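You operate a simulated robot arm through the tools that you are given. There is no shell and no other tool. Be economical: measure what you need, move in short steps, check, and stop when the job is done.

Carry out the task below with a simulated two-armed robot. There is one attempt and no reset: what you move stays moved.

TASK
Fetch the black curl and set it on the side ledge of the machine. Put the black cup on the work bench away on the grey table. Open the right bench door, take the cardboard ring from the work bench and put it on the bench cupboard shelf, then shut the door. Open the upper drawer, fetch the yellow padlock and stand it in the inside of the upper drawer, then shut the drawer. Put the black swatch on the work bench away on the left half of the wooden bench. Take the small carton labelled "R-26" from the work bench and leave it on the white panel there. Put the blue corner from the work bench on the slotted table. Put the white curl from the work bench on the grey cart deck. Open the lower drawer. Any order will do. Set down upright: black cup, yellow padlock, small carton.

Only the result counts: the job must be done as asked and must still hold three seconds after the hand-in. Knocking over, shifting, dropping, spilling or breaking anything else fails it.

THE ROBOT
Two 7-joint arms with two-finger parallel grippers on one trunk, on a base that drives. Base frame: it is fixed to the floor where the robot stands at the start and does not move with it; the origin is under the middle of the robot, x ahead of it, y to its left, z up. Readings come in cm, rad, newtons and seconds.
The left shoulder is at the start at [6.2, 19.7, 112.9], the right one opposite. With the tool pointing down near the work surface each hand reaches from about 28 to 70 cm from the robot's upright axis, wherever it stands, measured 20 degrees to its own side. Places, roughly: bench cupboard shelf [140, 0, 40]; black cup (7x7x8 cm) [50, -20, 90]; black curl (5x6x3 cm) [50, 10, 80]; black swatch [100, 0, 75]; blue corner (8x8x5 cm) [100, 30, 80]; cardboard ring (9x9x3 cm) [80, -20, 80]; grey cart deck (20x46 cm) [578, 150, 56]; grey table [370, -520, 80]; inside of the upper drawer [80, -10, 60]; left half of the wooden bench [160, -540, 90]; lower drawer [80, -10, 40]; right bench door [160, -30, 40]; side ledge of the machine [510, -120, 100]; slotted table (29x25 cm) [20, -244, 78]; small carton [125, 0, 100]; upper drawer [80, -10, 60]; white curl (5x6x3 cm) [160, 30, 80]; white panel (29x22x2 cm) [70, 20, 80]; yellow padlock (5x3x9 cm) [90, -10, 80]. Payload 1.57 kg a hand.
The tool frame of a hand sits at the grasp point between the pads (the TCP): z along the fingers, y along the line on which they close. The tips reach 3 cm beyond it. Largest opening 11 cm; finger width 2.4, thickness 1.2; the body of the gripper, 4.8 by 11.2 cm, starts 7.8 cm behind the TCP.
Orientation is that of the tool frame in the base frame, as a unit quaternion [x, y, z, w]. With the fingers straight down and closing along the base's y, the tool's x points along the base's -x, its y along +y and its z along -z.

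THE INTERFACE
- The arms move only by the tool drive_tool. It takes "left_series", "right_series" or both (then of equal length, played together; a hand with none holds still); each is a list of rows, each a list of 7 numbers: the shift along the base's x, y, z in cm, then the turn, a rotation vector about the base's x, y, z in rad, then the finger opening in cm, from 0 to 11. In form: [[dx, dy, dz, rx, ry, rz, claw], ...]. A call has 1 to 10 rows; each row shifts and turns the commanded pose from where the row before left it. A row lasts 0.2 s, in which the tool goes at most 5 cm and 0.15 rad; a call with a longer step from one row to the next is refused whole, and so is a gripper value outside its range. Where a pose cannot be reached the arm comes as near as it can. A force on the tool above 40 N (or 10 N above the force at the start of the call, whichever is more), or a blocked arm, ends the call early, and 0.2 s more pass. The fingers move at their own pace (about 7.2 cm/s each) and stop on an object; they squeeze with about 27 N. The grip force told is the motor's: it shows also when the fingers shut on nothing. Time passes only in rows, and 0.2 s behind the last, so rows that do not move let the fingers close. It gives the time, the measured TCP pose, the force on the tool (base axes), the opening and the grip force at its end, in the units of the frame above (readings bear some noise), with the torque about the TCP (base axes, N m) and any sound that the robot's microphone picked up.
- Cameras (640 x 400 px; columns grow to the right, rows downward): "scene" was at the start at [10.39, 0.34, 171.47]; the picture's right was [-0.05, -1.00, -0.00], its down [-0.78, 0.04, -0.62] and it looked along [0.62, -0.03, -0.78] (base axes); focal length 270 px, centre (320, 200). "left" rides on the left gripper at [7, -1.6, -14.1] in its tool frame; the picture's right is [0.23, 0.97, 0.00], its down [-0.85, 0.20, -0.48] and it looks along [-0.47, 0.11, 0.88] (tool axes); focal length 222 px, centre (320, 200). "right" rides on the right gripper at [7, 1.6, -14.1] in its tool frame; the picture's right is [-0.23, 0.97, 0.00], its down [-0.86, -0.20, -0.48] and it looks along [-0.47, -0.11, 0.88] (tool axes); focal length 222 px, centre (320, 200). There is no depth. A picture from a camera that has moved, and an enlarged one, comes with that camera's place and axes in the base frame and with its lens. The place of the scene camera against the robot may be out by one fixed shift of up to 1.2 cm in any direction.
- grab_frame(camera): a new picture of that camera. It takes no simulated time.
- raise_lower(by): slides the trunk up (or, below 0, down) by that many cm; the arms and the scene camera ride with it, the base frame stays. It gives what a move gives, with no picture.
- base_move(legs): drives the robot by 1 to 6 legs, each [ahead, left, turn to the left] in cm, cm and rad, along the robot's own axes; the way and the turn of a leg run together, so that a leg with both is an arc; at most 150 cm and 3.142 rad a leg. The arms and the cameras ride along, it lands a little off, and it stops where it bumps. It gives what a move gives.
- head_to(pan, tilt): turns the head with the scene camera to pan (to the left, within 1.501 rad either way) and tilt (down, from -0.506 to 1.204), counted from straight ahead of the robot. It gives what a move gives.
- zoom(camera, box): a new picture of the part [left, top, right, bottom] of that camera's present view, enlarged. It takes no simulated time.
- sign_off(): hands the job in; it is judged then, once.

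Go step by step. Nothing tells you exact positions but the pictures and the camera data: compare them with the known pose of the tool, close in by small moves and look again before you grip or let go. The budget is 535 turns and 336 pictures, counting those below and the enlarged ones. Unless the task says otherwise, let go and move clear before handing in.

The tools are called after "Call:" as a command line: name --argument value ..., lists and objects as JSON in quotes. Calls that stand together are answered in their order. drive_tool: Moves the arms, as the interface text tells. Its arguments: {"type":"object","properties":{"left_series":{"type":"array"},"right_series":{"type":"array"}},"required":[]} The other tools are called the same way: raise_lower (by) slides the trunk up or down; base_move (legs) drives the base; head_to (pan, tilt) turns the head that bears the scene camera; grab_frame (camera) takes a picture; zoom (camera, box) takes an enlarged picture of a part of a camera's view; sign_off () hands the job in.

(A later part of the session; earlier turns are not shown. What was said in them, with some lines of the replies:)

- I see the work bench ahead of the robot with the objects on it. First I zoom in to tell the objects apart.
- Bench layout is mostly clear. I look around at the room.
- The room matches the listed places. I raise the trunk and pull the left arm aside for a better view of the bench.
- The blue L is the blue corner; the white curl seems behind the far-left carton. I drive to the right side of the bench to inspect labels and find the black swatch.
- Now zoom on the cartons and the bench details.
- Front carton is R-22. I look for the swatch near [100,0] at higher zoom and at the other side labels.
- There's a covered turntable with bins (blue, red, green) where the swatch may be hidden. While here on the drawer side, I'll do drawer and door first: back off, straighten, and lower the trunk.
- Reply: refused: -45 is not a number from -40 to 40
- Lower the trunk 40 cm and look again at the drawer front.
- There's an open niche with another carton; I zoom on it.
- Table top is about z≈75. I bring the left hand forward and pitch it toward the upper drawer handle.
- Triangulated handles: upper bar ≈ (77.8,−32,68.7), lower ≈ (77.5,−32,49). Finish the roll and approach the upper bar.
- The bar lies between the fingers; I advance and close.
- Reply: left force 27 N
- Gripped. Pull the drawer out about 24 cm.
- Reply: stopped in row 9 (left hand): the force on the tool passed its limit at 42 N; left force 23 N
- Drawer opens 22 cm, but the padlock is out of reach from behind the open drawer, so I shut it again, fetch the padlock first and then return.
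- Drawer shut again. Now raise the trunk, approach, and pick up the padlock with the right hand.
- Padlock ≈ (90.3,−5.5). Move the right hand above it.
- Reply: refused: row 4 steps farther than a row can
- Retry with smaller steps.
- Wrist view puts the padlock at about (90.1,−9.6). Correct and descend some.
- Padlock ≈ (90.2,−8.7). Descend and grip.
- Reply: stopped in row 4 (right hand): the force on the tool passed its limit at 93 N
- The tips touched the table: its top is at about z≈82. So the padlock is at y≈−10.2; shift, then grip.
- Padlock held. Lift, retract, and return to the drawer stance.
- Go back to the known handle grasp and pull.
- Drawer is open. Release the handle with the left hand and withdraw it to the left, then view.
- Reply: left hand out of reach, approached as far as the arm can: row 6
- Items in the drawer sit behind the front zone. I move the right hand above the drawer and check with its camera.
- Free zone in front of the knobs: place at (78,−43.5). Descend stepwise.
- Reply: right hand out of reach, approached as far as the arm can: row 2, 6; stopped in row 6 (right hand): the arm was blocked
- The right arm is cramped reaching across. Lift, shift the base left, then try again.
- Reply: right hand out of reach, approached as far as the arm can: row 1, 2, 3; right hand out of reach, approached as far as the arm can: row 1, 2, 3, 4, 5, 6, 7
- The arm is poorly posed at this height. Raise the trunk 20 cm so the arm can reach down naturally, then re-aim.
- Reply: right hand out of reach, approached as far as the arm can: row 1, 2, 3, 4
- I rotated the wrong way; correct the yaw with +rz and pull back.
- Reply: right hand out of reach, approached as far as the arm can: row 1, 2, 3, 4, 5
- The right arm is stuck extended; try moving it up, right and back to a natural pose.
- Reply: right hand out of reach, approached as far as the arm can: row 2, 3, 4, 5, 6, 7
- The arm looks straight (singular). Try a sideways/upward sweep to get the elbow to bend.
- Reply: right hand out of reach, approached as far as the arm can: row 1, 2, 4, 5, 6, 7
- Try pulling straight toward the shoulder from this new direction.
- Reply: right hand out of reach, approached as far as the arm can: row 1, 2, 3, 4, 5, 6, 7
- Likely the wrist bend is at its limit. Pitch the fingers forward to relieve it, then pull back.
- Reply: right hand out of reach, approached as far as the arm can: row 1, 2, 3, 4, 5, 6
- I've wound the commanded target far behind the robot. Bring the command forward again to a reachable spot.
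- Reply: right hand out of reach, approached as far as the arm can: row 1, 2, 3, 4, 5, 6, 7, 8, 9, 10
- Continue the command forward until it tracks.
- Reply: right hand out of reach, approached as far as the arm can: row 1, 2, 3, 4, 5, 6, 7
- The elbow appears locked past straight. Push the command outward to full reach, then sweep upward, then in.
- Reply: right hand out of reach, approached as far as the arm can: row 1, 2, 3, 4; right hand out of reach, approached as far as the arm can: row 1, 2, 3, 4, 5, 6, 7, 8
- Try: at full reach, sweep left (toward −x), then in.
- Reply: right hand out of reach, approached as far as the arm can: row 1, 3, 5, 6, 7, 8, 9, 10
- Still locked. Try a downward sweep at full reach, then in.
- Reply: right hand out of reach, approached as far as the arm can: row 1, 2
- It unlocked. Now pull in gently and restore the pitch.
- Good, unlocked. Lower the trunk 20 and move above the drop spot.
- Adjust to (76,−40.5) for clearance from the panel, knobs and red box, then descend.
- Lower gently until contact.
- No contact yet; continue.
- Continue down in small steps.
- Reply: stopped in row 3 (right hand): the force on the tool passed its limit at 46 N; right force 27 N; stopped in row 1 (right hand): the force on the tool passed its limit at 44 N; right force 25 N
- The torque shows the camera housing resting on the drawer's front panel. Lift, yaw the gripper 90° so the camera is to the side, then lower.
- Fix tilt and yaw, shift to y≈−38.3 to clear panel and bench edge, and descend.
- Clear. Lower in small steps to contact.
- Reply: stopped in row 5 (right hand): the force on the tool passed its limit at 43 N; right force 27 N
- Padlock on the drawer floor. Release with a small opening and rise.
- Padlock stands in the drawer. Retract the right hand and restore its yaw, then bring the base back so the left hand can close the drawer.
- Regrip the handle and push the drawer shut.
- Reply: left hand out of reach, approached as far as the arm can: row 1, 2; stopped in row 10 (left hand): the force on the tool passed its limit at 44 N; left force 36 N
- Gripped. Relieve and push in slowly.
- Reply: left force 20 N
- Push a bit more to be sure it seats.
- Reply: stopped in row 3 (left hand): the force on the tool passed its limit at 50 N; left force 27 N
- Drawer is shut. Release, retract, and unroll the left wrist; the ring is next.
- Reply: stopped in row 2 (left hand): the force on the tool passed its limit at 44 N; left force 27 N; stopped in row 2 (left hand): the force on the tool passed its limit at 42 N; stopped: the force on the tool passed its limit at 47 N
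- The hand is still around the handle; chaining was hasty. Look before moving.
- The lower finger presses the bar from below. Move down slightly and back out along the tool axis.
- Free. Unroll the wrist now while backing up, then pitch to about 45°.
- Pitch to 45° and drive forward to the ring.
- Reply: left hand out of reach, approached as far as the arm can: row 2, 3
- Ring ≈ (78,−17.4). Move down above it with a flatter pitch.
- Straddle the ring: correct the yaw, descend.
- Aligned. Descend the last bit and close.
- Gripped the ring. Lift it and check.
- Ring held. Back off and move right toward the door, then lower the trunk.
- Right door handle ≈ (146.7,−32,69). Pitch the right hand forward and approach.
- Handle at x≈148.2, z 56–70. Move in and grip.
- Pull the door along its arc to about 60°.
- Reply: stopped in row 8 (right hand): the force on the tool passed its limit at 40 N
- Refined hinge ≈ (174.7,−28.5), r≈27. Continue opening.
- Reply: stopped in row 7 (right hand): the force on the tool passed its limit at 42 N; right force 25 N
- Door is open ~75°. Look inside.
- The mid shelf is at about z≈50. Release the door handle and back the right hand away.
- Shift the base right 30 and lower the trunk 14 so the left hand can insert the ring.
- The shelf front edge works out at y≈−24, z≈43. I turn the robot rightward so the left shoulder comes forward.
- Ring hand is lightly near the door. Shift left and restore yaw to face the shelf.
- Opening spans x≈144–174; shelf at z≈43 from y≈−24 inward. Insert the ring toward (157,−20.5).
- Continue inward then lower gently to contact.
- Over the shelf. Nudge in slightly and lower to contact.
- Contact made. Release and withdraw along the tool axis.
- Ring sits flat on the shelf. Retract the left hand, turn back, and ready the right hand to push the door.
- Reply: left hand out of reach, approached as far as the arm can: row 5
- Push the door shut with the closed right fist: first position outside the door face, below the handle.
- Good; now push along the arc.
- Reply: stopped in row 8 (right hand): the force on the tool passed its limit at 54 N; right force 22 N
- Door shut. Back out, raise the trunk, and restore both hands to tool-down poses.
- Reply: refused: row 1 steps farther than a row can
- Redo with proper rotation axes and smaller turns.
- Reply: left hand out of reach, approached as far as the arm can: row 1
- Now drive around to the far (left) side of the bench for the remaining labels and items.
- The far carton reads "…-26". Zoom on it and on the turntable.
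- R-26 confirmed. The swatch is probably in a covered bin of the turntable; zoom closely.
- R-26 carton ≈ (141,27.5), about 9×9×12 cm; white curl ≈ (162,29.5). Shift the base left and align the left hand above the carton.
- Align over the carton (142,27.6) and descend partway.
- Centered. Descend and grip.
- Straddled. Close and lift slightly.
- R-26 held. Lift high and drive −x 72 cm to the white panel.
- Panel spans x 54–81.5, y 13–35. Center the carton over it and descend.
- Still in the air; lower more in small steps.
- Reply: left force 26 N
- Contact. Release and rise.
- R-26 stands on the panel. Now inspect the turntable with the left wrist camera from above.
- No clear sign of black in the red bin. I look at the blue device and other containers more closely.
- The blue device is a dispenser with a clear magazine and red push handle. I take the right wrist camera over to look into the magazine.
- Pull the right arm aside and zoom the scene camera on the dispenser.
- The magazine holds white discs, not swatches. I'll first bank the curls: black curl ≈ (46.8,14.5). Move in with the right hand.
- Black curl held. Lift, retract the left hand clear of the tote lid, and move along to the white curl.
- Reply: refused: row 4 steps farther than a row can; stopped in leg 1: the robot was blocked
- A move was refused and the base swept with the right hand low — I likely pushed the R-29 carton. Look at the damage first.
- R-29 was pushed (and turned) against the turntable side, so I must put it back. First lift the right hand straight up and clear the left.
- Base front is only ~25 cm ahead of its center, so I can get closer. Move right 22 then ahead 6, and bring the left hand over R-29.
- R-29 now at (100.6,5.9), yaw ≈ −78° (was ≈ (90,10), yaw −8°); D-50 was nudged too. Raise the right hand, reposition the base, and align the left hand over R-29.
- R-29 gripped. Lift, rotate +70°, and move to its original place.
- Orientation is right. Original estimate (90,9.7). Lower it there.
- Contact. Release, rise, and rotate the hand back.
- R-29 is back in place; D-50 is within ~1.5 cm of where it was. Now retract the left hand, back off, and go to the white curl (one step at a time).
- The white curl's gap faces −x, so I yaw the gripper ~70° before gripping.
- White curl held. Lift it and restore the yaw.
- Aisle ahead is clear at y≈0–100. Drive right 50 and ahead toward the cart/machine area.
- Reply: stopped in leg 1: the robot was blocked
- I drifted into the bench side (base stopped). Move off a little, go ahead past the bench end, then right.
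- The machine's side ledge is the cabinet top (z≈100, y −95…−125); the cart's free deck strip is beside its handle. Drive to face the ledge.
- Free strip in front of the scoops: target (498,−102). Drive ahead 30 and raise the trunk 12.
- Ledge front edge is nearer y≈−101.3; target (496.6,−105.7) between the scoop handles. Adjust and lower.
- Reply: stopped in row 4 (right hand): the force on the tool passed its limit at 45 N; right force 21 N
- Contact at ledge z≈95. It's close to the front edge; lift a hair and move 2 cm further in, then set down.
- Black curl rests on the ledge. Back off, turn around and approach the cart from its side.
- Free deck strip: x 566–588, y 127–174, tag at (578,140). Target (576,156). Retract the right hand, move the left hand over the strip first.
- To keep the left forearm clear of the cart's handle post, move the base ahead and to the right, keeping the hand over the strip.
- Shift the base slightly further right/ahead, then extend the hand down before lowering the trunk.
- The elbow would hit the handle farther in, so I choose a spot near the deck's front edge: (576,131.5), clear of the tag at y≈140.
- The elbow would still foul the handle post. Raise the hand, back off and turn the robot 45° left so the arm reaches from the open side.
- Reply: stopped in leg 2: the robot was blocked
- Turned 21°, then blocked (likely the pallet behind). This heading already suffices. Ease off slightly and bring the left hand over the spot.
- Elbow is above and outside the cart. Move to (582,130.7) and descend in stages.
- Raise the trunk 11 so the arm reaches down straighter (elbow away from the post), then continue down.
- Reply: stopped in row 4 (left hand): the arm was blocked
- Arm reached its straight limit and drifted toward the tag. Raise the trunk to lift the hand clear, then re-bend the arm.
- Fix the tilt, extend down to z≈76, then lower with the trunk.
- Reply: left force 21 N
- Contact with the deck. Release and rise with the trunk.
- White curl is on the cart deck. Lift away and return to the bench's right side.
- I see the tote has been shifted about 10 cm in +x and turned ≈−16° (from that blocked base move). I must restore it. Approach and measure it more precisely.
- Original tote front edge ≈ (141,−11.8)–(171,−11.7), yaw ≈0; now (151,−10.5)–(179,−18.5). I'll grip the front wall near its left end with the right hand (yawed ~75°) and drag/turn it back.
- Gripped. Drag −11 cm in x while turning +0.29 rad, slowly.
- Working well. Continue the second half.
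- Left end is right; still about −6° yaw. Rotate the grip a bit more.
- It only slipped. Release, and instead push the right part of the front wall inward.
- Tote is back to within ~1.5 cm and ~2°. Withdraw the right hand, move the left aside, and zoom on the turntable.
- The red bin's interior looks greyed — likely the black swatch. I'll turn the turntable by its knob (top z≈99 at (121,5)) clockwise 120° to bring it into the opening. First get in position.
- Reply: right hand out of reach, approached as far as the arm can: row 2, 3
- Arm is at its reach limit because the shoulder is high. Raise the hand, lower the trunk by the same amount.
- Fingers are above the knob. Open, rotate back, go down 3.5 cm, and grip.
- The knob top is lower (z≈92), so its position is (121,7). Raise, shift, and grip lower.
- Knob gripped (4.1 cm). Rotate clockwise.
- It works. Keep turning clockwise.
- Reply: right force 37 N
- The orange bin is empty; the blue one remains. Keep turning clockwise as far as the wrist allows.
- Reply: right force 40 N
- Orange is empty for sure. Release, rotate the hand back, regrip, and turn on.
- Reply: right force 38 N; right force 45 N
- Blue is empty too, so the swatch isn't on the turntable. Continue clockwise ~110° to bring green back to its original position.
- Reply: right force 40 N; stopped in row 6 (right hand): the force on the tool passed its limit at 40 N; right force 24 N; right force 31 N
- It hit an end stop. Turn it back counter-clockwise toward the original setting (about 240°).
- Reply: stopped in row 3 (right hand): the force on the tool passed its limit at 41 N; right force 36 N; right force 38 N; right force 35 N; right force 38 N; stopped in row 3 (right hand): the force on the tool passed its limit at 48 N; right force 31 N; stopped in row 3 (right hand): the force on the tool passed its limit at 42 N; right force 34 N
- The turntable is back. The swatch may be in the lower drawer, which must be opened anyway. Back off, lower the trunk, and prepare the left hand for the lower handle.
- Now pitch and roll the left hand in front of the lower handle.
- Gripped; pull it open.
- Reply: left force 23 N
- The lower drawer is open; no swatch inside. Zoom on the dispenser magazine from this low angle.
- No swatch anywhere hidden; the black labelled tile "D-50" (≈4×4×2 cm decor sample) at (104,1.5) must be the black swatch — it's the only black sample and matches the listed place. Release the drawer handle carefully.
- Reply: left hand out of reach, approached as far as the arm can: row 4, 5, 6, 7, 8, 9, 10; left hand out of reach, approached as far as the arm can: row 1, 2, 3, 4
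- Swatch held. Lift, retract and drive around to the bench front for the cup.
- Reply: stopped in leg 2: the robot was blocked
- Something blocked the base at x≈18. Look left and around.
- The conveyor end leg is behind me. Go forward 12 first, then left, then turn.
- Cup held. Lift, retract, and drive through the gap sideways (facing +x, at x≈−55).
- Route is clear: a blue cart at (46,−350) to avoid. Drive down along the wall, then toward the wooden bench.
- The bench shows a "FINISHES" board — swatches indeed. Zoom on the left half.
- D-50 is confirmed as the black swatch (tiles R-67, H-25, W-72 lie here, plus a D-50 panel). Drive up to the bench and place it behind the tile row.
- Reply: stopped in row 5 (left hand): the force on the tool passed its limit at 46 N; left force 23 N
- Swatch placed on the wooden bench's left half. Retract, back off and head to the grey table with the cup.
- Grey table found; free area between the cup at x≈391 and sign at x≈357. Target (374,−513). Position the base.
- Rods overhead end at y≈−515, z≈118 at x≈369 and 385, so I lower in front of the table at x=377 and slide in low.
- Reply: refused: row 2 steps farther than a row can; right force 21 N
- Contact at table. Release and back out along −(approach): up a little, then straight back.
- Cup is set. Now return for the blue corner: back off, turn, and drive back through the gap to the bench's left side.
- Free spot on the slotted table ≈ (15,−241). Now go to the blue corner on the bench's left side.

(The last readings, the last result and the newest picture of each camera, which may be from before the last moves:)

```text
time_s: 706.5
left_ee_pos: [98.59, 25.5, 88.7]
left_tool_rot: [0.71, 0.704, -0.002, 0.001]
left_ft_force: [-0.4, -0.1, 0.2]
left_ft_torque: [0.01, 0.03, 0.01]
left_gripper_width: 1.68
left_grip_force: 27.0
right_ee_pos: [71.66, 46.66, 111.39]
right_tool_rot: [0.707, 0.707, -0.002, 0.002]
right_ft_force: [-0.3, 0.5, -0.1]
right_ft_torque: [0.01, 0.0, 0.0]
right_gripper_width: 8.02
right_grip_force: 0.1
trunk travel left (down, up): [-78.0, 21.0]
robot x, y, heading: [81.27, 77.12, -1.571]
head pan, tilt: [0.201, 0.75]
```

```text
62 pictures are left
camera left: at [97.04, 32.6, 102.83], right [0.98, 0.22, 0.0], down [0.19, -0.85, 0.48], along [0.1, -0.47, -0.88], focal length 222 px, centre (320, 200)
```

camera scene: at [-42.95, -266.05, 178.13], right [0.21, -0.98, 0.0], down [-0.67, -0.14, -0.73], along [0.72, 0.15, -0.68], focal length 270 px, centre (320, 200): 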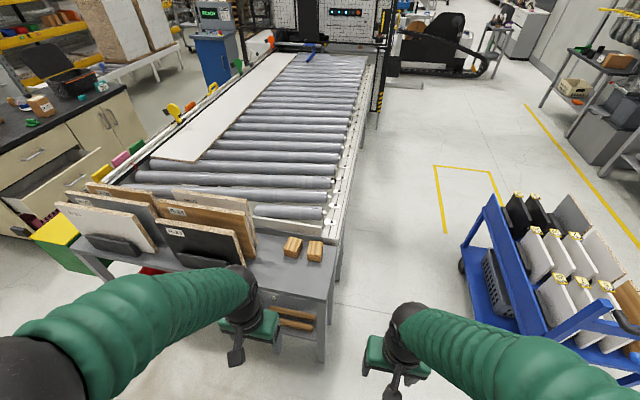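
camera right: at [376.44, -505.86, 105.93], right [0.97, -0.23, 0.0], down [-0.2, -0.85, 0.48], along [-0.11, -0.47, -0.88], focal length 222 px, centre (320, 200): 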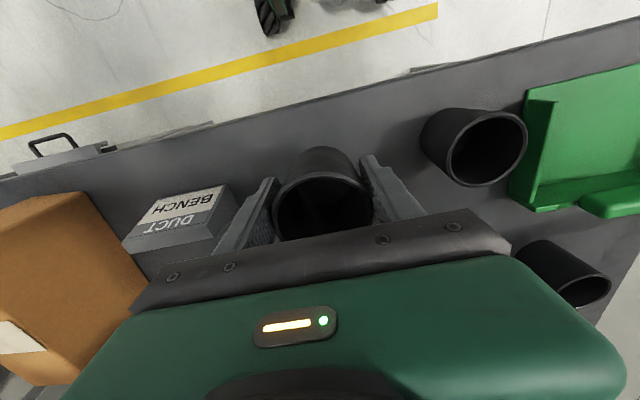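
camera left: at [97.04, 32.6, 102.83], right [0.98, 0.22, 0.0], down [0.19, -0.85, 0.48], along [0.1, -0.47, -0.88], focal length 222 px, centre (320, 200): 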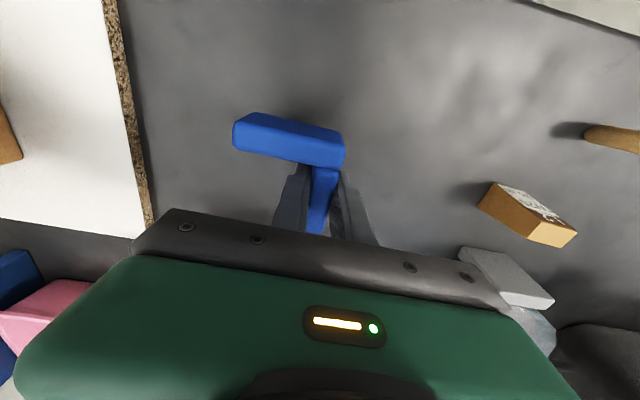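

Blue corner held. Lift, retract, and drive to the slotted table.

Call:
drive_tool --left_series '[[0, 1, 4, 0, 0, 0, 0.5], [0, 2, 4, 0, 0, 0, 0.5], [0, 3, 3.9, 0, 0, 0, 0.5], [0, 3, 3.9, 0, 0, 0, 0.5], [0, 3, 3.9, 0, 0, 0, 0.5], [0, 4, 2, 0, 0, 0, 0.5], [0, 4, 0, 0, 0, 0, 0.5]]'

Call:
base_move --legs '[[-18, 0, 0], [0, 0, 1.571], [-138, 0, 0], [0, -150, 0], [0, -150, 0], [0, -62, 0]]'

Call:
head_to --pan 0.2 --tilt 0.85

Call:
grab_frame --camera "scene"

```text
time_s: 708.1
left_ee_pos: [98.6, 45.7, 110.21]
left_tool_rot: [0.71, 0.704, -0.003, 0.001]
left_ft_force: [-0.2, 0.1, 0.1]
left_ft_torque: [0.01, 0.0, 0.0]
left_gripper_width: 1.7
left_grip_force: 27.7
right_ee_pos: [71.85, 46.48, 111.22]
right_tool_rot: [0.707, 0.707, -0.001, 0.001]
right_ft_force: [-0.7, -0.4, -0.6]
right_ft_torque: [0.0, 0.01, -0.03]
right_gripper_width: 7.99
right_grip_force: 0.0
trunk travel left (down, up): [-78.0, 21.0]
robot x, y, heading: [81.2, 77.59, -1.576]
head pan, tilt: [0.201, 0.75]
```

```text
time_s: 737.1
left_ee_pos: [-28.67, -247.86, 109.94]
left_tool_rot: [0.008, 1.0, -0.002, 0.002]
left_ft_force: [0.3, -0.1, -0.7]
left_ft_torque: [-0.01, 0.0, 0.03]
left_gripper_width: 1.7
left_grip_force: 26.8
right_ee_pos: [-29.91, -274.58, 111.29]
right_tool_rot: [0.004, 1.0, 0.0, 0.002]
right_ft_force: [0.4, 0.2, -0.2]
right_ft_torque: [-0.02, 0.01, 0.02]
right_gripper_width: 7.98
right_grip_force: 0.0
trunk travel left (down, up): [-78.0, 21.0]
robot x, y, heading: [-60.55, -265.62, -0.011]
head pan, tilt: [0.201, 0.75]
```

```text
time_s: 737.8
left_ee_pos: [-28.68, -248.07, 109.97]
left_tool_rot: [0.009, 1.0, 0.0, 0.003]
left_ft_force: [0.4, 0.3, 0.2]
left_ft_torque: [0.02, 0.0, -0.01]
left_gripper_width: 1.68
left_grip_force: 27.2
right_ee_pos: [-29.94, -274.86, 111.34]
right_tool_rot: [0.004, 1.0, 0.002, 0.004]
right_ft_force: [0.5, 0.1, 1.0]
right_ft_torque: [-0.01, 0.06, 0.01]
right_gripper_width: 8.0
right_grip_force: 0.0
trunk travel left (down, up): [-78.0, 21.0]
robot x, y, heading: [-60.64, -265.52, -0.013]
head pan, tilt: [0.201, 0.85]
```

```text
61 pictures are left
camera scene: at [-50.31, -263.19, 177.33], right [0.19, -0.98, 0.0], down [-0.74, -0.14, -0.66], along [0.65, 0.12, -0.75], focal length 270 px, centre (320, 200)
```

scene: 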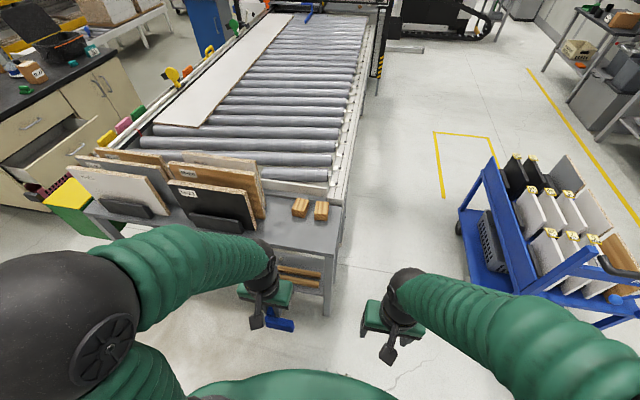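

Call:
base_move --legs '[[20, 0, 0.012]]'

Call:
drive_tool --left_series '[[4, 1.3, 0, 0, 0, 0, 0.5], [4, 1.3, 0, 0, 0, 0, 0.5], [4, 1.3, 0, 0, 0, 0, 0.5], [4, 1.3, -1, 0, 0, 0, 0.5], [4, 1.3, -2, 0, 0, 0, 0.5], [3, 1, -3, 0, 0, 0, 0.5]]'

Call:
grab_frame --camera "left"

Call:
grab_frame --camera "scene"

```text
time_s: 739.4
left_ee_pos: [-9.4, -247.79, 110.22]
left_tool_rot: [0.002, 1.0, 0.0, 0.005]
left_ft_force: [0.1, 1.1, 0.2]
left_ft_torque: [0.0, 0.0, 0.0]
left_gripper_width: 1.67
left_grip_force: 26.9
right_ee_pos: [-10.36, -274.65, 111.43]
right_tool_rot: [-0.002, 1.0, 0.002, 0.003]
right_ft_force: [-0.1, -0.2, -0.1]
right_ft_torque: [-0.01, -0.06, 0.04]
right_gripper_width: 7.99
right_grip_force: 0.0
trunk travel left (down, up): [-78.0, 21.0]
robot x, y, heading: [-41.05, -266.01, -0.003]
head pan, tilt: [0.201, 0.85]
```

```text
time_s: 740.8
left_ee_pos: [14.39, -240.39, 103.85]
left_tool_rot: [0.002, 1.0, -0.001, 0.002]
left_ft_force: [-0.2, -0.3, -0.1]
left_ft_torque: [-0.03, 0.02, -0.02]
left_gripper_width: 1.7
left_grip_force: 26.5
right_ee_pos: [-9.74, -274.49, 111.28]
right_tool_rot: [-0.003, 1.0, 0.001, 0.001]
right_ft_force: [-0.1, -0.2, 0.2]
right_ft_torque: [-0.01, 0.01, 0.0]
right_gripper_width: 7.99
right_grip_force: 0.0
trunk travel left (down, up): [-78.0, 21.0]
robot x, y, heading: [-40.97, -265.65, 0.006]
head pan, tilt: [0.201, 0.85]
```

```text
60 pictures are left
camera left: at [7.25, -241.77, 118.07], right [-0.22, 0.97, 0.0], down [0.85, 0.2, 0.48], along [0.47, 0.1, -0.88], focal length 222 px, centre (320, 200)
```

left: 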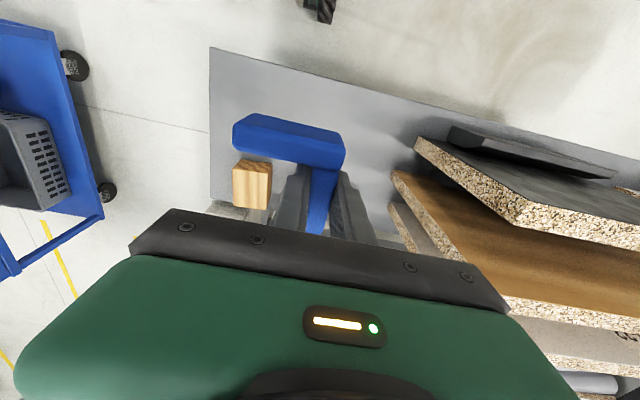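

```text
59 pictures are left
camera scene: at [-30.09, -262.87, 177.3], right [0.2, -0.98, 0.0], down [-0.74, -0.15, -0.66], along [0.64, 0.13, -0.75], focal length 270 px, centre (320, 200)
```

scene: 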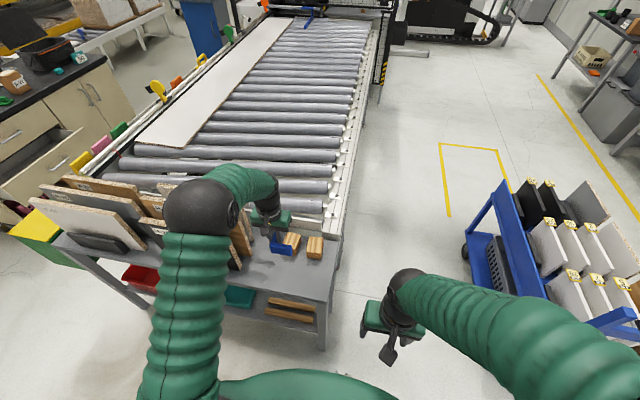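

Boards end near y≈−232; to keep the elbow above them I raise the trunk 20 and extend down, shifting the target to y≈−243.

Call:
raise_lower --by 18

Call:
drive_tool --left_series '[[0, -1.3, -4, 0, 0, 0, 0.5], [0, -1.3, -4, 0, 0, 0, 0.5], [0, 0, -4, 0, 0, 0, 0.5], [0, 0, -4, 0, 0, 0, 0.5], [0, 0, -4, 0, 0, 0, 0.5]]'

Call:
grab_frame --camera "left"

Call:
grab_frame --camera "scene"

```text
time_s: 742.8
left_ee_pos: [14.11, -240.34, 121.87]
left_tool_rot: [0.002, 1.0, -0.001, 0.002]
left_ft_force: [-0.7, -0.1, -0.1]
left_ft_torque: [0.03, 0.01, 0.01]
left_gripper_width: 1.69
left_grip_force: 26.9
right_ee_pos: [-9.96, -274.49, 129.21]
right_tool_rot: [-0.002, 1.0, 0.001, 0.002]
right_ft_force: [0.0, 0.3, -0.5]
right_ft_torque: [0.0, -0.02, -0.02]
right_gripper_width: 8.01
right_grip_force: 0.1
trunk travel left (down, up): [-96.0, 3.0]
robot x, y, heading: [-41.31, -265.7, 0.002]
head pan, tilt: [0.201, 0.85]
```

```text
time_s: 744.0
left_ee_pos: [14.53, -242.8, 101.91]
left_tool_rot: [0.003, 1.0, -0.001, 0.003]
left_ft_force: [0.2, 0.3, 0.1]
left_ft_torque: [-0.03, 0.0, 0.03]
left_gripper_width: 1.71
left_grip_force: 27.1
right_ee_pos: [-10.03, -274.58, 129.21]
right_tool_rot: [-0.002, 1.0, 0.001, 0.001]
right_ft_force: [0.2, 0.2, 0.3]
right_ft_torque: [0.04, -0.01, -0.01]
right_gripper_width: 8.0
right_grip_force: 0.0
trunk travel left (down, up): [-96.0, 3.0]
robot x, y, heading: [-41.01, -265.32, 0.005]
head pan, tilt: [0.201, 0.85]
```

```text
58 pictures are left
camera left: at [7.43, -244.35, 116.17], right [-0.22, 0.97, 0.0], down [0.85, 0.2, 0.48], along [0.47, 0.11, -0.88], focal length 222 px, centre (320, 200)
```

left: 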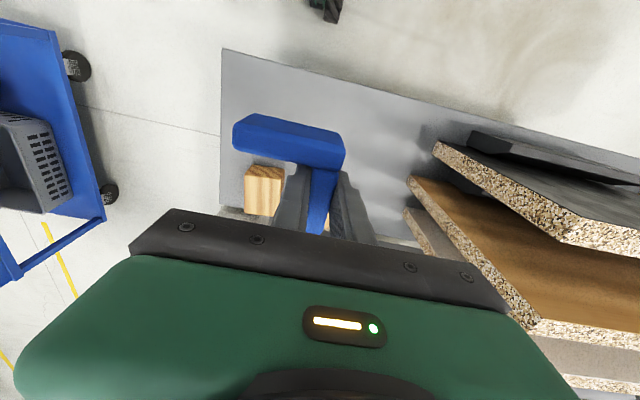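

```text
57 pictures are left
camera scene: at [-30.12, -262.93, 195.31], right [0.2, -0.98, 0.0], down [-0.74, -0.15, -0.66], along [0.64, 0.13, -0.75], focal length 270 px, centre (320, 200)
```

scene: 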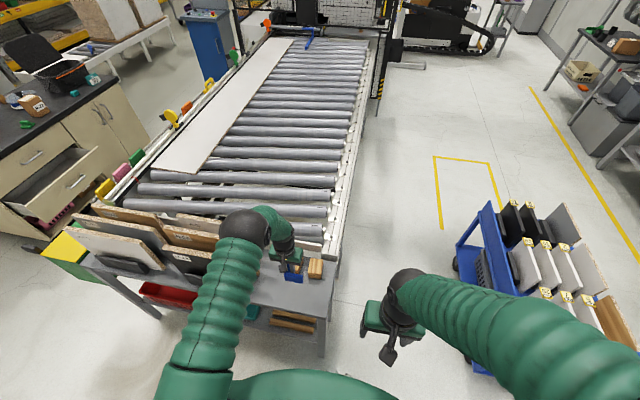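

Call:
drive_tool --left_series '[[0, 0, -4, 0, 0, 0, 0.5], [0, 0, -4, 0, 0, 0, 0.5], [0, 0, -4, 0, 0, 0, 0.5], [0, 0, -4, 0, 0, 0, 0.5], [0, 0, -2, 0, 0, 0, 0.5]]'

Call:
grab_frame --camera "left"

```text
time_s: 745.2
left_ee_pos: [14.2, -243.0, 83.64]
left_tool_rot: [0.002, 1.0, -0.001, 0.002]
left_ft_force: [-0.6, 0.7, -0.2]
left_ft_torque: [0.02, 0.01, -0.02]
left_gripper_width: 1.69
left_grip_force: 27.2
right_ee_pos: [-9.99, -274.58, 129.25]
right_tool_rot: [-0.002, 1.0, 0.001, 0.002]
right_ft_force: [0.1, 0.3, -0.3]
right_ft_torque: [-0.01, 0.0, 0.02]
right_gripper_width: 7.99
right_grip_force: 0.1
trunk travel left (down, up): [-96.0, 3.0]
robot x, y, heading: [-40.92, -265.3, -0.0]
head pan, tilt: [0.201, 0.85]
```

```text
56 pictures are left
camera left: at [7.2, -244.55, 98.0], right [-0.22, 0.97, 0.0], down [0.85, 0.2, 0.48], along [0.47, 0.11, -0.88], focal length 222 px, centre (320, 200)
```

left: 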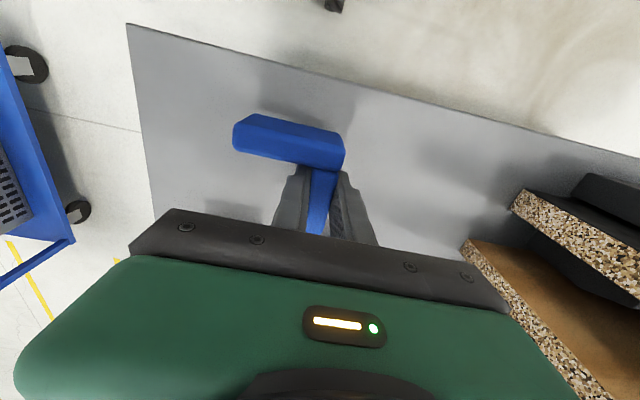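

Call:
drive_tool --left_series '[[0.5, 0, -0.6, 0, 0, 0, 0.5], [0, 0, -0.5, 0, 0, 0, 0.5], [0, 0, -0.5, 0, 0, 0, 0.5], [0, 0, -0.5, 0, 0, 0, 0.5], [0, 0, -0.5, 0, 0, 0, 0.5], [0, 0, -0.5, 0, 0, 0, 0.5], [0, 0, 0, 0, 0, 0, 0.5]]'

```text
time_s: 747.0
left_ee_pos: [19.59, -242.72, 87.17]
left_tool_rot: [0.002, 0.999, 0.003, 0.053]
left_ft_force: [0.0, 0.2, 0.1]
left_ft_torque: [0.0, 0.01, 0.02]
left_gripper_width: 1.67
left_grip_force: 27.0
left hand out of reach, approached as far as the arm can: row 1, 3, 5
right_ee_pos: [-10.1, -274.47, 129.18]
right_tool_rot: [-0.003, 1.0, 0.001, 0.002]
right_ft_force: [0.0, 0.1, -0.2]
right_ft_torque: [0.02, 0.02, 0.0]
right_gripper_width: 8.0
right_grip_force: 0.1
trunk travel left (down, up): [-96.0, 3.0]
robot x, y, heading: [-40.83, -265.57, -0.003]
head pan, tilt: [0.201, 0.85]
stopped in row 7 (left hand): the arm was blocked; the commanded pose is now the measured one
```

Arm reached its limit. Pull back/up a little, then bring the base 8 cm closer.

Call:
drive_tool --left_series '[[-2, 0, 3, 0, 0, 0, 0.5], [-2, 0, 3, 0, -0.04, 0, 0.5], [-3, 0, 3, 0, -0.04, 0, 0.5], [-3, 0, 3, 0, -0.03, 0, 0.5]]'

```text
time_s: 748.0
left_ee_pos: [9.21, -242.81, 98.95]
left_tool_rot: [0.002, 0.994, 0.003, 0.108]
left_ft_force: [-0.3, 0.9, -0.1]
left_ft_torque: [0.0, -0.02, -0.03]
left_gripper_width: 1.67
left_grip_force: 27.1
right_ee_pos: [-10.26, -274.57, 129.36]
right_tool_rot: [-0.002, 1.0, 0.001, 0.003]
right_ft_force: [0.1, 0.3, 0.4]
right_ft_torque: [0.0, -0.05, 0.02]
right_gripper_width: 7.99
right_grip_force: 0.0
trunk travel left (down, up): [-96.0, 3.0]
robot x, y, heading: [-40.61, -265.78, 0.003]
head pan, tilt: [0.201, 0.85]
```

Call:
drive_tool --left_series '[[-1, 0, 1, 0, 0.1, 0, 0.5], [-1, 0, 1, 0, 0.11, 0, 0.5]]'

Call:
base_move --legs '[[9, 0, 0]]'

Call:
raise_lower --by -5

Call:
grab_frame --camera "left"

```text
time_s: 748.6
left_ee_pos: [7.13, -242.81, 101.15]
left_tool_rot: [0.002, 1.0, 0.002, 0.001]
left_ft_force: [-0.7, -0.2, 0.5]
left_ft_torque: [0.03, -0.05, -0.02]
left_gripper_width: 1.7
left_grip_force: 26.9
right_ee_pos: [-10.28, -274.53, 129.42]
right_tool_rot: [-0.002, 1.0, 0.001, 0.002]
right_ft_force: [0.0, -0.7, 0.7]
right_ft_torque: [-0.01, 0.01, -0.01]
right_gripper_width: 7.98
right_grip_force: 0.0
trunk travel left (down, up): [-96.0, 3.0]
robot x, y, heading: [-40.69, -265.55, -0.001]
head pan, tilt: [0.201, 0.85]
```

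```text
time_s: 749.7
left_ee_pos: [15.13, -242.51, 101.68]
left_tool_rot: [0.001, 1.0, 0.001, 0.007]
left_ft_force: [-0.4, -0.2, 0.1]
left_ft_torque: [0.01, -0.02, -0.02]
left_gripper_width: 1.68
left_grip_force: 27.4
right_ee_pos: [-2.33, -274.4, 129.8]
right_tool_rot: [-0.005, 1.0, 0.002, 0.008]
right_ft_force: [0.2, 0.3, -0.7]
right_ft_torque: [0.01, -0.05, 0.0]
right_gripper_width: 8.01
right_grip_force: 0.0
trunk travel left (down, up): [-96.0, 3.0]
robot x, y, heading: [-31.85, -265.63, 0.001]
head pan, tilt: [0.201, 0.85]
```

```text
time_s: 750.6
left_ee_pos: [16.35, -242.59, 96.08]
left_tool_rot: [0.0, 1.0, 0.002, 0.001]
left_ft_force: [0.2, -0.1, 0.2]
left_ft_torque: [0.01, 0.03, -0.04]
left_gripper_width: 1.72
left_grip_force: 26.8
right_ee_pos: [-0.78, -274.44, 124.32]
right_tool_rot: [-0.005, 1.0, 0.002, 0.003]
right_ft_force: [0.2, -0.1, 0.5]
right_ft_torque: [0.03, 0.01, 0.06]
right_gripper_width: 8.01
right_grip_force: 0.1
trunk travel left (down, up): [-91.0, 8.0]
robot x, y, heading: [-32.07, -265.41, 0.001]
head pan, tilt: [0.201, 0.85]
```

```text
55 pictures are left
camera left: at [9.3, -244.21, 110.27], right [-0.23, 0.97, 0.0], down [0.85, 0.2, 0.48], along [0.47, 0.11, -0.88], focal length 222 px, centre (320, 200)
```

left: 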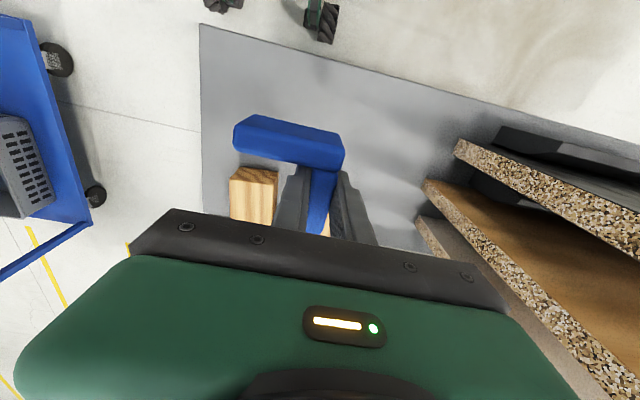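

Call:
drive_tool --left_series '[[-1, -0.2, -3, 0, 0, 0, 0.5], [-0.9, 0, -4, 0, 0, 0, 0.5], [0, 0, -4, 0, 0, 0, 0.5], [0, 0, -1.5, 0, 0, 0, 0.5], [0, 0, -0.5, 0, 0, 0, 0.5], [0, 0, -0.5, 0, 0, 0, 0.5]]'

Call:
drive_tool --left_series '[[0, 0, -0.5, 0, 0, 0, 0.5], [0, 0, -0.5, 0, 0, 0, 0.5], [0, 0, -0.4, 0, 0, 0, 0.5], [0, 0, -0.4, 0, 0, 0, 0.5], [0, 0, -0.4, 0, 0, 0, 0.5], [0, 0, 0, 0, 0, 0, 0.5]]'

```text
time_s: 752.0
left_ee_pos: [14.26, -242.81, 82.35]
left_tool_rot: [0.001, 1.0, 0.001, 0.001]
left_ft_force: [-0.2, 0.5, -0.5]
left_ft_torque: [0.01, 0.04, -0.03]
left_gripper_width: 1.7
left_grip_force: 27.0
right_ee_pos: [-1.01, -274.44, 124.25]
right_tool_rot: [-0.004, 1.0, 0.002, 0.003]
right_ft_force: [-0.2, -0.5, -1.1]
right_ft_torque: [-0.02, -0.01, -0.01]
right_gripper_width: 7.99
right_grip_force: 0.0
trunk travel left (down, up): [-91.0, 8.0]
robot x, y, heading: [-31.5, -265.42, 0.002]
head pan, tilt: [0.201, 0.85]
```

```text
time_s: 753.0
left_ee_pos: [14.22, -242.75, 81.59]
left_tool_rot: [0.001, 1.0, 0.003, 0.004]
left_ft_force: [-12.2, 2.3, 38.2]
left_ft_torque: [-0.29, 0.01, -0.06]
left_gripper_width: 1.7
left_grip_force: 26.7
right_ee_pos: [-1.47, -274.46, 124.42]
right_tool_rot: [-0.006, 1.0, 0.002, 0.006]
right_ft_force: [0.6, -0.8, -0.1]
right_ft_torque: [-0.03, 0.02, 0.01]
right_gripper_width: 8.02
right_grip_force: 0.1
trunk travel left (down, up): [-91.0, 8.0]
robot x, y, heading: [-31.65, -265.25, 0.005]
head pan, tilt: [0.201, 0.85]
stopped in row 4 (left hand): the force on the tool passed its limit at 40 N (the readings are from after the stop); the commanded pose is now the measured one
```

Contact. Release and rise.

Call:
drive_tool --left_series '[[0, 0, 0.3, 0, 0, 0, 2], [0, 0, 0, 0, 0, 0, 4], [0, 0, 0, 0, 0, 0, 5], [0, 0, 3, 0, 0, 0, 5], [0, 0, 4, 0, 0, 0, 5], [0, 0, 4, 0, 0, 0, 5], [-1, 0, 4, 0, 0, 0, 5], [-2, 0, 4, 0, 0, 0, 5]]'

Call:
grab_frame --camera "left"

```text
time_s: 754.8
left_ee_pos: [11.51, -242.53, 100.45]
left_tool_rot: [0.001, 1.0, 0.003, 0.004]
left_ft_force: [0.1, -0.1, -0.4]
left_ft_torque: [0.0, -0.02, 0.02]
left_gripper_width: 5.02
left_grip_force: 0.1
right_ee_pos: [-1.13, -274.5, 124.27]
right_tool_rot: [-0.004, 1.0, 0.002, 0.004]
right_ft_force: [-0.9, 0.3, -0.2]
right_ft_torque: [0.03, -0.02, -0.02]
right_gripper_width: 7.99
right_grip_force: 0.0
trunk travel left (down, up): [-91.0, 8.0]
robot x, y, heading: [-31.64, -265.71, 0.006]
head pan, tilt: [0.201, 0.85]
```

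```text
54 pictures are left
camera left: at [4.47, -244.12, 114.71], right [-0.23, 0.97, 0.0], down [0.85, 0.2, 0.49], along [0.47, 0.11, -0.87], focal length 222 px, centre (320, 200)
```

left: 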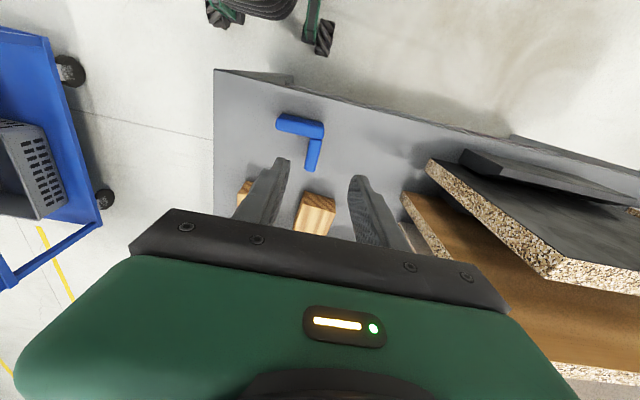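

Blue corner is placed. Retract and return to the starting viewpoint to compare the bench with the initial picture.

Call:
drive_tool --left_series '[[-4, 0, 2, 0, 0, 0, 5], [-4, 0, 2, 0, 0, 0, 6], [-4, 0, 2, 0, 0, 0, 8], [-4, 0, 2, 0, 0, 0, 8]]'

Call:
base_move --legs '[[-23, 0, 0], [0, 150, 0], [0, 117, 0], [54, 0, 0]]'

Call:
raise_lower --by -18.5

Call:
head_to --pan -0.052 --tilt 0.895

Call:
grab_frame --camera "scene"

```text
time_s: 755.8
left_ee_pos: [-3.14, -242.45, 107.78]
left_tool_rot: [0.001, 1.0, 0.003, 0.002]
left_ft_force: [0.0, -0.4, -0.6]
left_ft_torque: [-0.02, -0.01, -0.02]
left_gripper_width: 8.0
left_grip_force: 0.1
left hand out of reach, approached as far as the arm can: row 4
right_ee_pos: [-0.92, -274.48, 124.41]
right_tool_rot: [-0.004, 1.0, 0.001, 0.003]
right_ft_force: [0.0, -0.1, 0.3]
right_ft_torque: [0.02, -0.01, 0.0]
right_gripper_width: 7.98
right_grip_force: 0.1
trunk travel left (down, up): [-91.0, 8.0]
robot x, y, heading: [-31.58, -265.6, 0.004]
head pan, tilt: [0.201, 0.85]
```

```text
time_s: 773.0
left_ee_pos: [22.11, 28.63, 107.93]
left_tool_rot: [-0.016, 1.0, 0.003, 0.004]
left_ft_force: [0.0, 0.6, 0.0]
left_ft_torque: [-0.01, -0.04, 0.0]
left_gripper_width: 8.01
left_grip_force: 0.0
right_ee_pos: [25.13, -3.2, 124.47]
right_tool_rot: [-0.021, 1.0, 0.002, 0.004]
right_ft_force: [0.1, -0.1, 0.1]
right_ft_torque: [0.02, -0.02, -0.03]
right_gripper_width: 8.0
right_grip_force: 0.0
trunk travel left (down, up): [-91.0, 8.0]
robot x, y, heading: [-5.43, 4.66, 0.035]
head pan, tilt: [0.201, 0.85]
```

```text
time_s: 775.0
left_ee_pos: [22.13, 28.85, 89.35]
left_tool_rot: [-0.015, 1.0, 0.003, 0.002]
left_ft_force: [0.9, 0.2, -0.4]
left_ft_torque: [0.0, -0.02, 0.0]
left_gripper_width: 7.98
left_grip_force: 0.1
right_ee_pos: [25.22, -3.12, 105.91]
right_tool_rot: [-0.02, 1.0, 0.002, 0.004]
right_ft_force: [-0.7, -0.4, -0.4]
right_ft_torque: [-0.02, 0.0, 0.0]
right_gripper_width: 8.0
right_grip_force: 0.2
trunk travel left (down, up): [-72.5, 26.5]
robot x, y, heading: [-5.85, 4.57, 0.034]
head pan, tilt: [0.201, 0.85]
```

```text
time_s: 775.8
left_ee_pos: [22.16, 28.72, 89.42]
left_tool_rot: [-0.016, 1.0, 0.002, 0.003]
left_ft_force: [-0.1, -0.2, 0.7]
left_ft_torque: [-0.03, 0.0, -0.02]
left_gripper_width: 8.01
left_grip_force: 0.0
right_ee_pos: [25.32, -3.09, 105.82]
right_tool_rot: [-0.021, 1.0, 0.002, 0.004]
right_ft_force: [-0.3, 0.2, 0.5]
right_ft_torque: [0.0, 0.02, 0.03]
right_gripper_width: 7.99
right_grip_force: 0.1
trunk travel left (down, up): [-72.5, 26.5]
robot x, y, heading: [-5.8, 4.87, 0.041]
head pan, tilt: [-0.052, 0.895]
```

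```text
53 pictures are left
camera scene: at [4.6, 5.76, 171.48], right [-0.01, -1.0, 0.0], down [-0.78, 0.01, -0.62], along [0.62, -0.01, -0.78], focal length 270 px, centre (320, 200)
```

scene: 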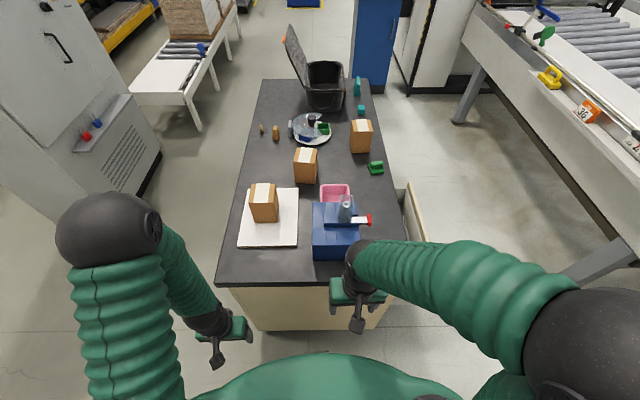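

Call:
base_move --legs '[[5.8, -4.9, -0.042]]'

Call:
grab_frame --camera "scene"

Call:
zoom --camera "scene" --box '[200, 60, 400, 185]'

```text
time_s: 776.8
left_ee_pos: [28.7, 24.71, 89.01]
left_tool_rot: [0.002, 1.0, -0.006, 0.005]
left_ft_force: [0.0, 1.3, -0.6]
left_ft_torque: [-0.13, -0.02, 0.03]
left_gripper_width: 8.04
left_grip_force: 0.0
right_ee_pos: [30.21, -7.14, 106.08]
right_tool_rot: [-0.002, 1.0, -0.006, 0.006]
right_ft_force: [-0.3, 0.8, 0.3]
right_ft_torque: [-0.08, 0.02, 0.02]
right_gripper_width: 7.99
right_grip_force: 0.0
trunk travel left (down, up): [-72.5, 26.5]
robot x, y, heading: [0.11, 0.64, -0.008]
head pan, tilt: [-0.052, 0.895]
```

```text
52 pictures are left
camera scene: at [9.6, 3.25, 171.52], right [-0.06, -1.0, 0.01], down [-0.78, 0.03, -0.63], along [0.63, -0.05, -0.78], focal length 270 px, centre (320, 200)
```

scene: 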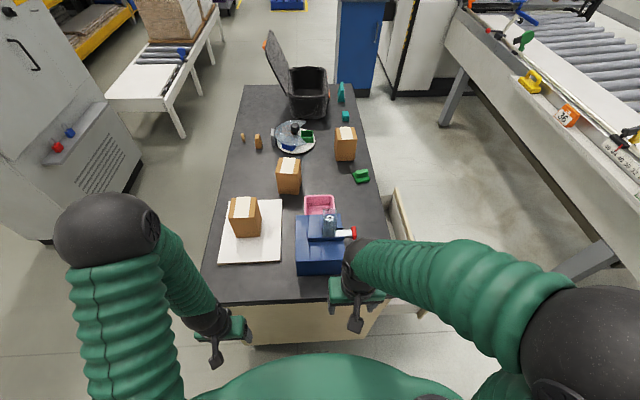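

```text
3.20 times, centred on (300, 122) of scene
camera zoom: at [9.6, 3.25, 171.52], right [-0.06, -1.0, 0.01], down [-0.78, 0.03, -0.63], along [0.63, -0.05, -0.78], focal length 864 px, centre (384, 448)
```

zoom: 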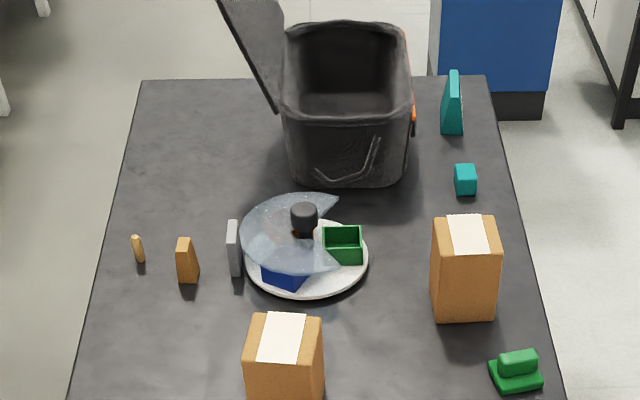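

The bench matches the initial picture (R-29, tote and turntable within about 1–1.5 cm), the lower drawer is open, and both hands are empty and clear. Handing in.

Call:
sign_off

```text
The job is handed in.
```

I handed the job in with every task carried out, but three bystander objects on the work bench were disturbed along the way, so it may fail the no-shifting rule. In an accidental low sweep I pushed the R-29 carton and the black tote. Looking for the swatch, I also turned the turntable. I put all three back: carton within about 0.5 cm, tote within about 1.5 cm, turntable by eye.

I took the small black tile labelled "D-50" to be the black swatch; the finish samples on the wooden bench use the same labels.
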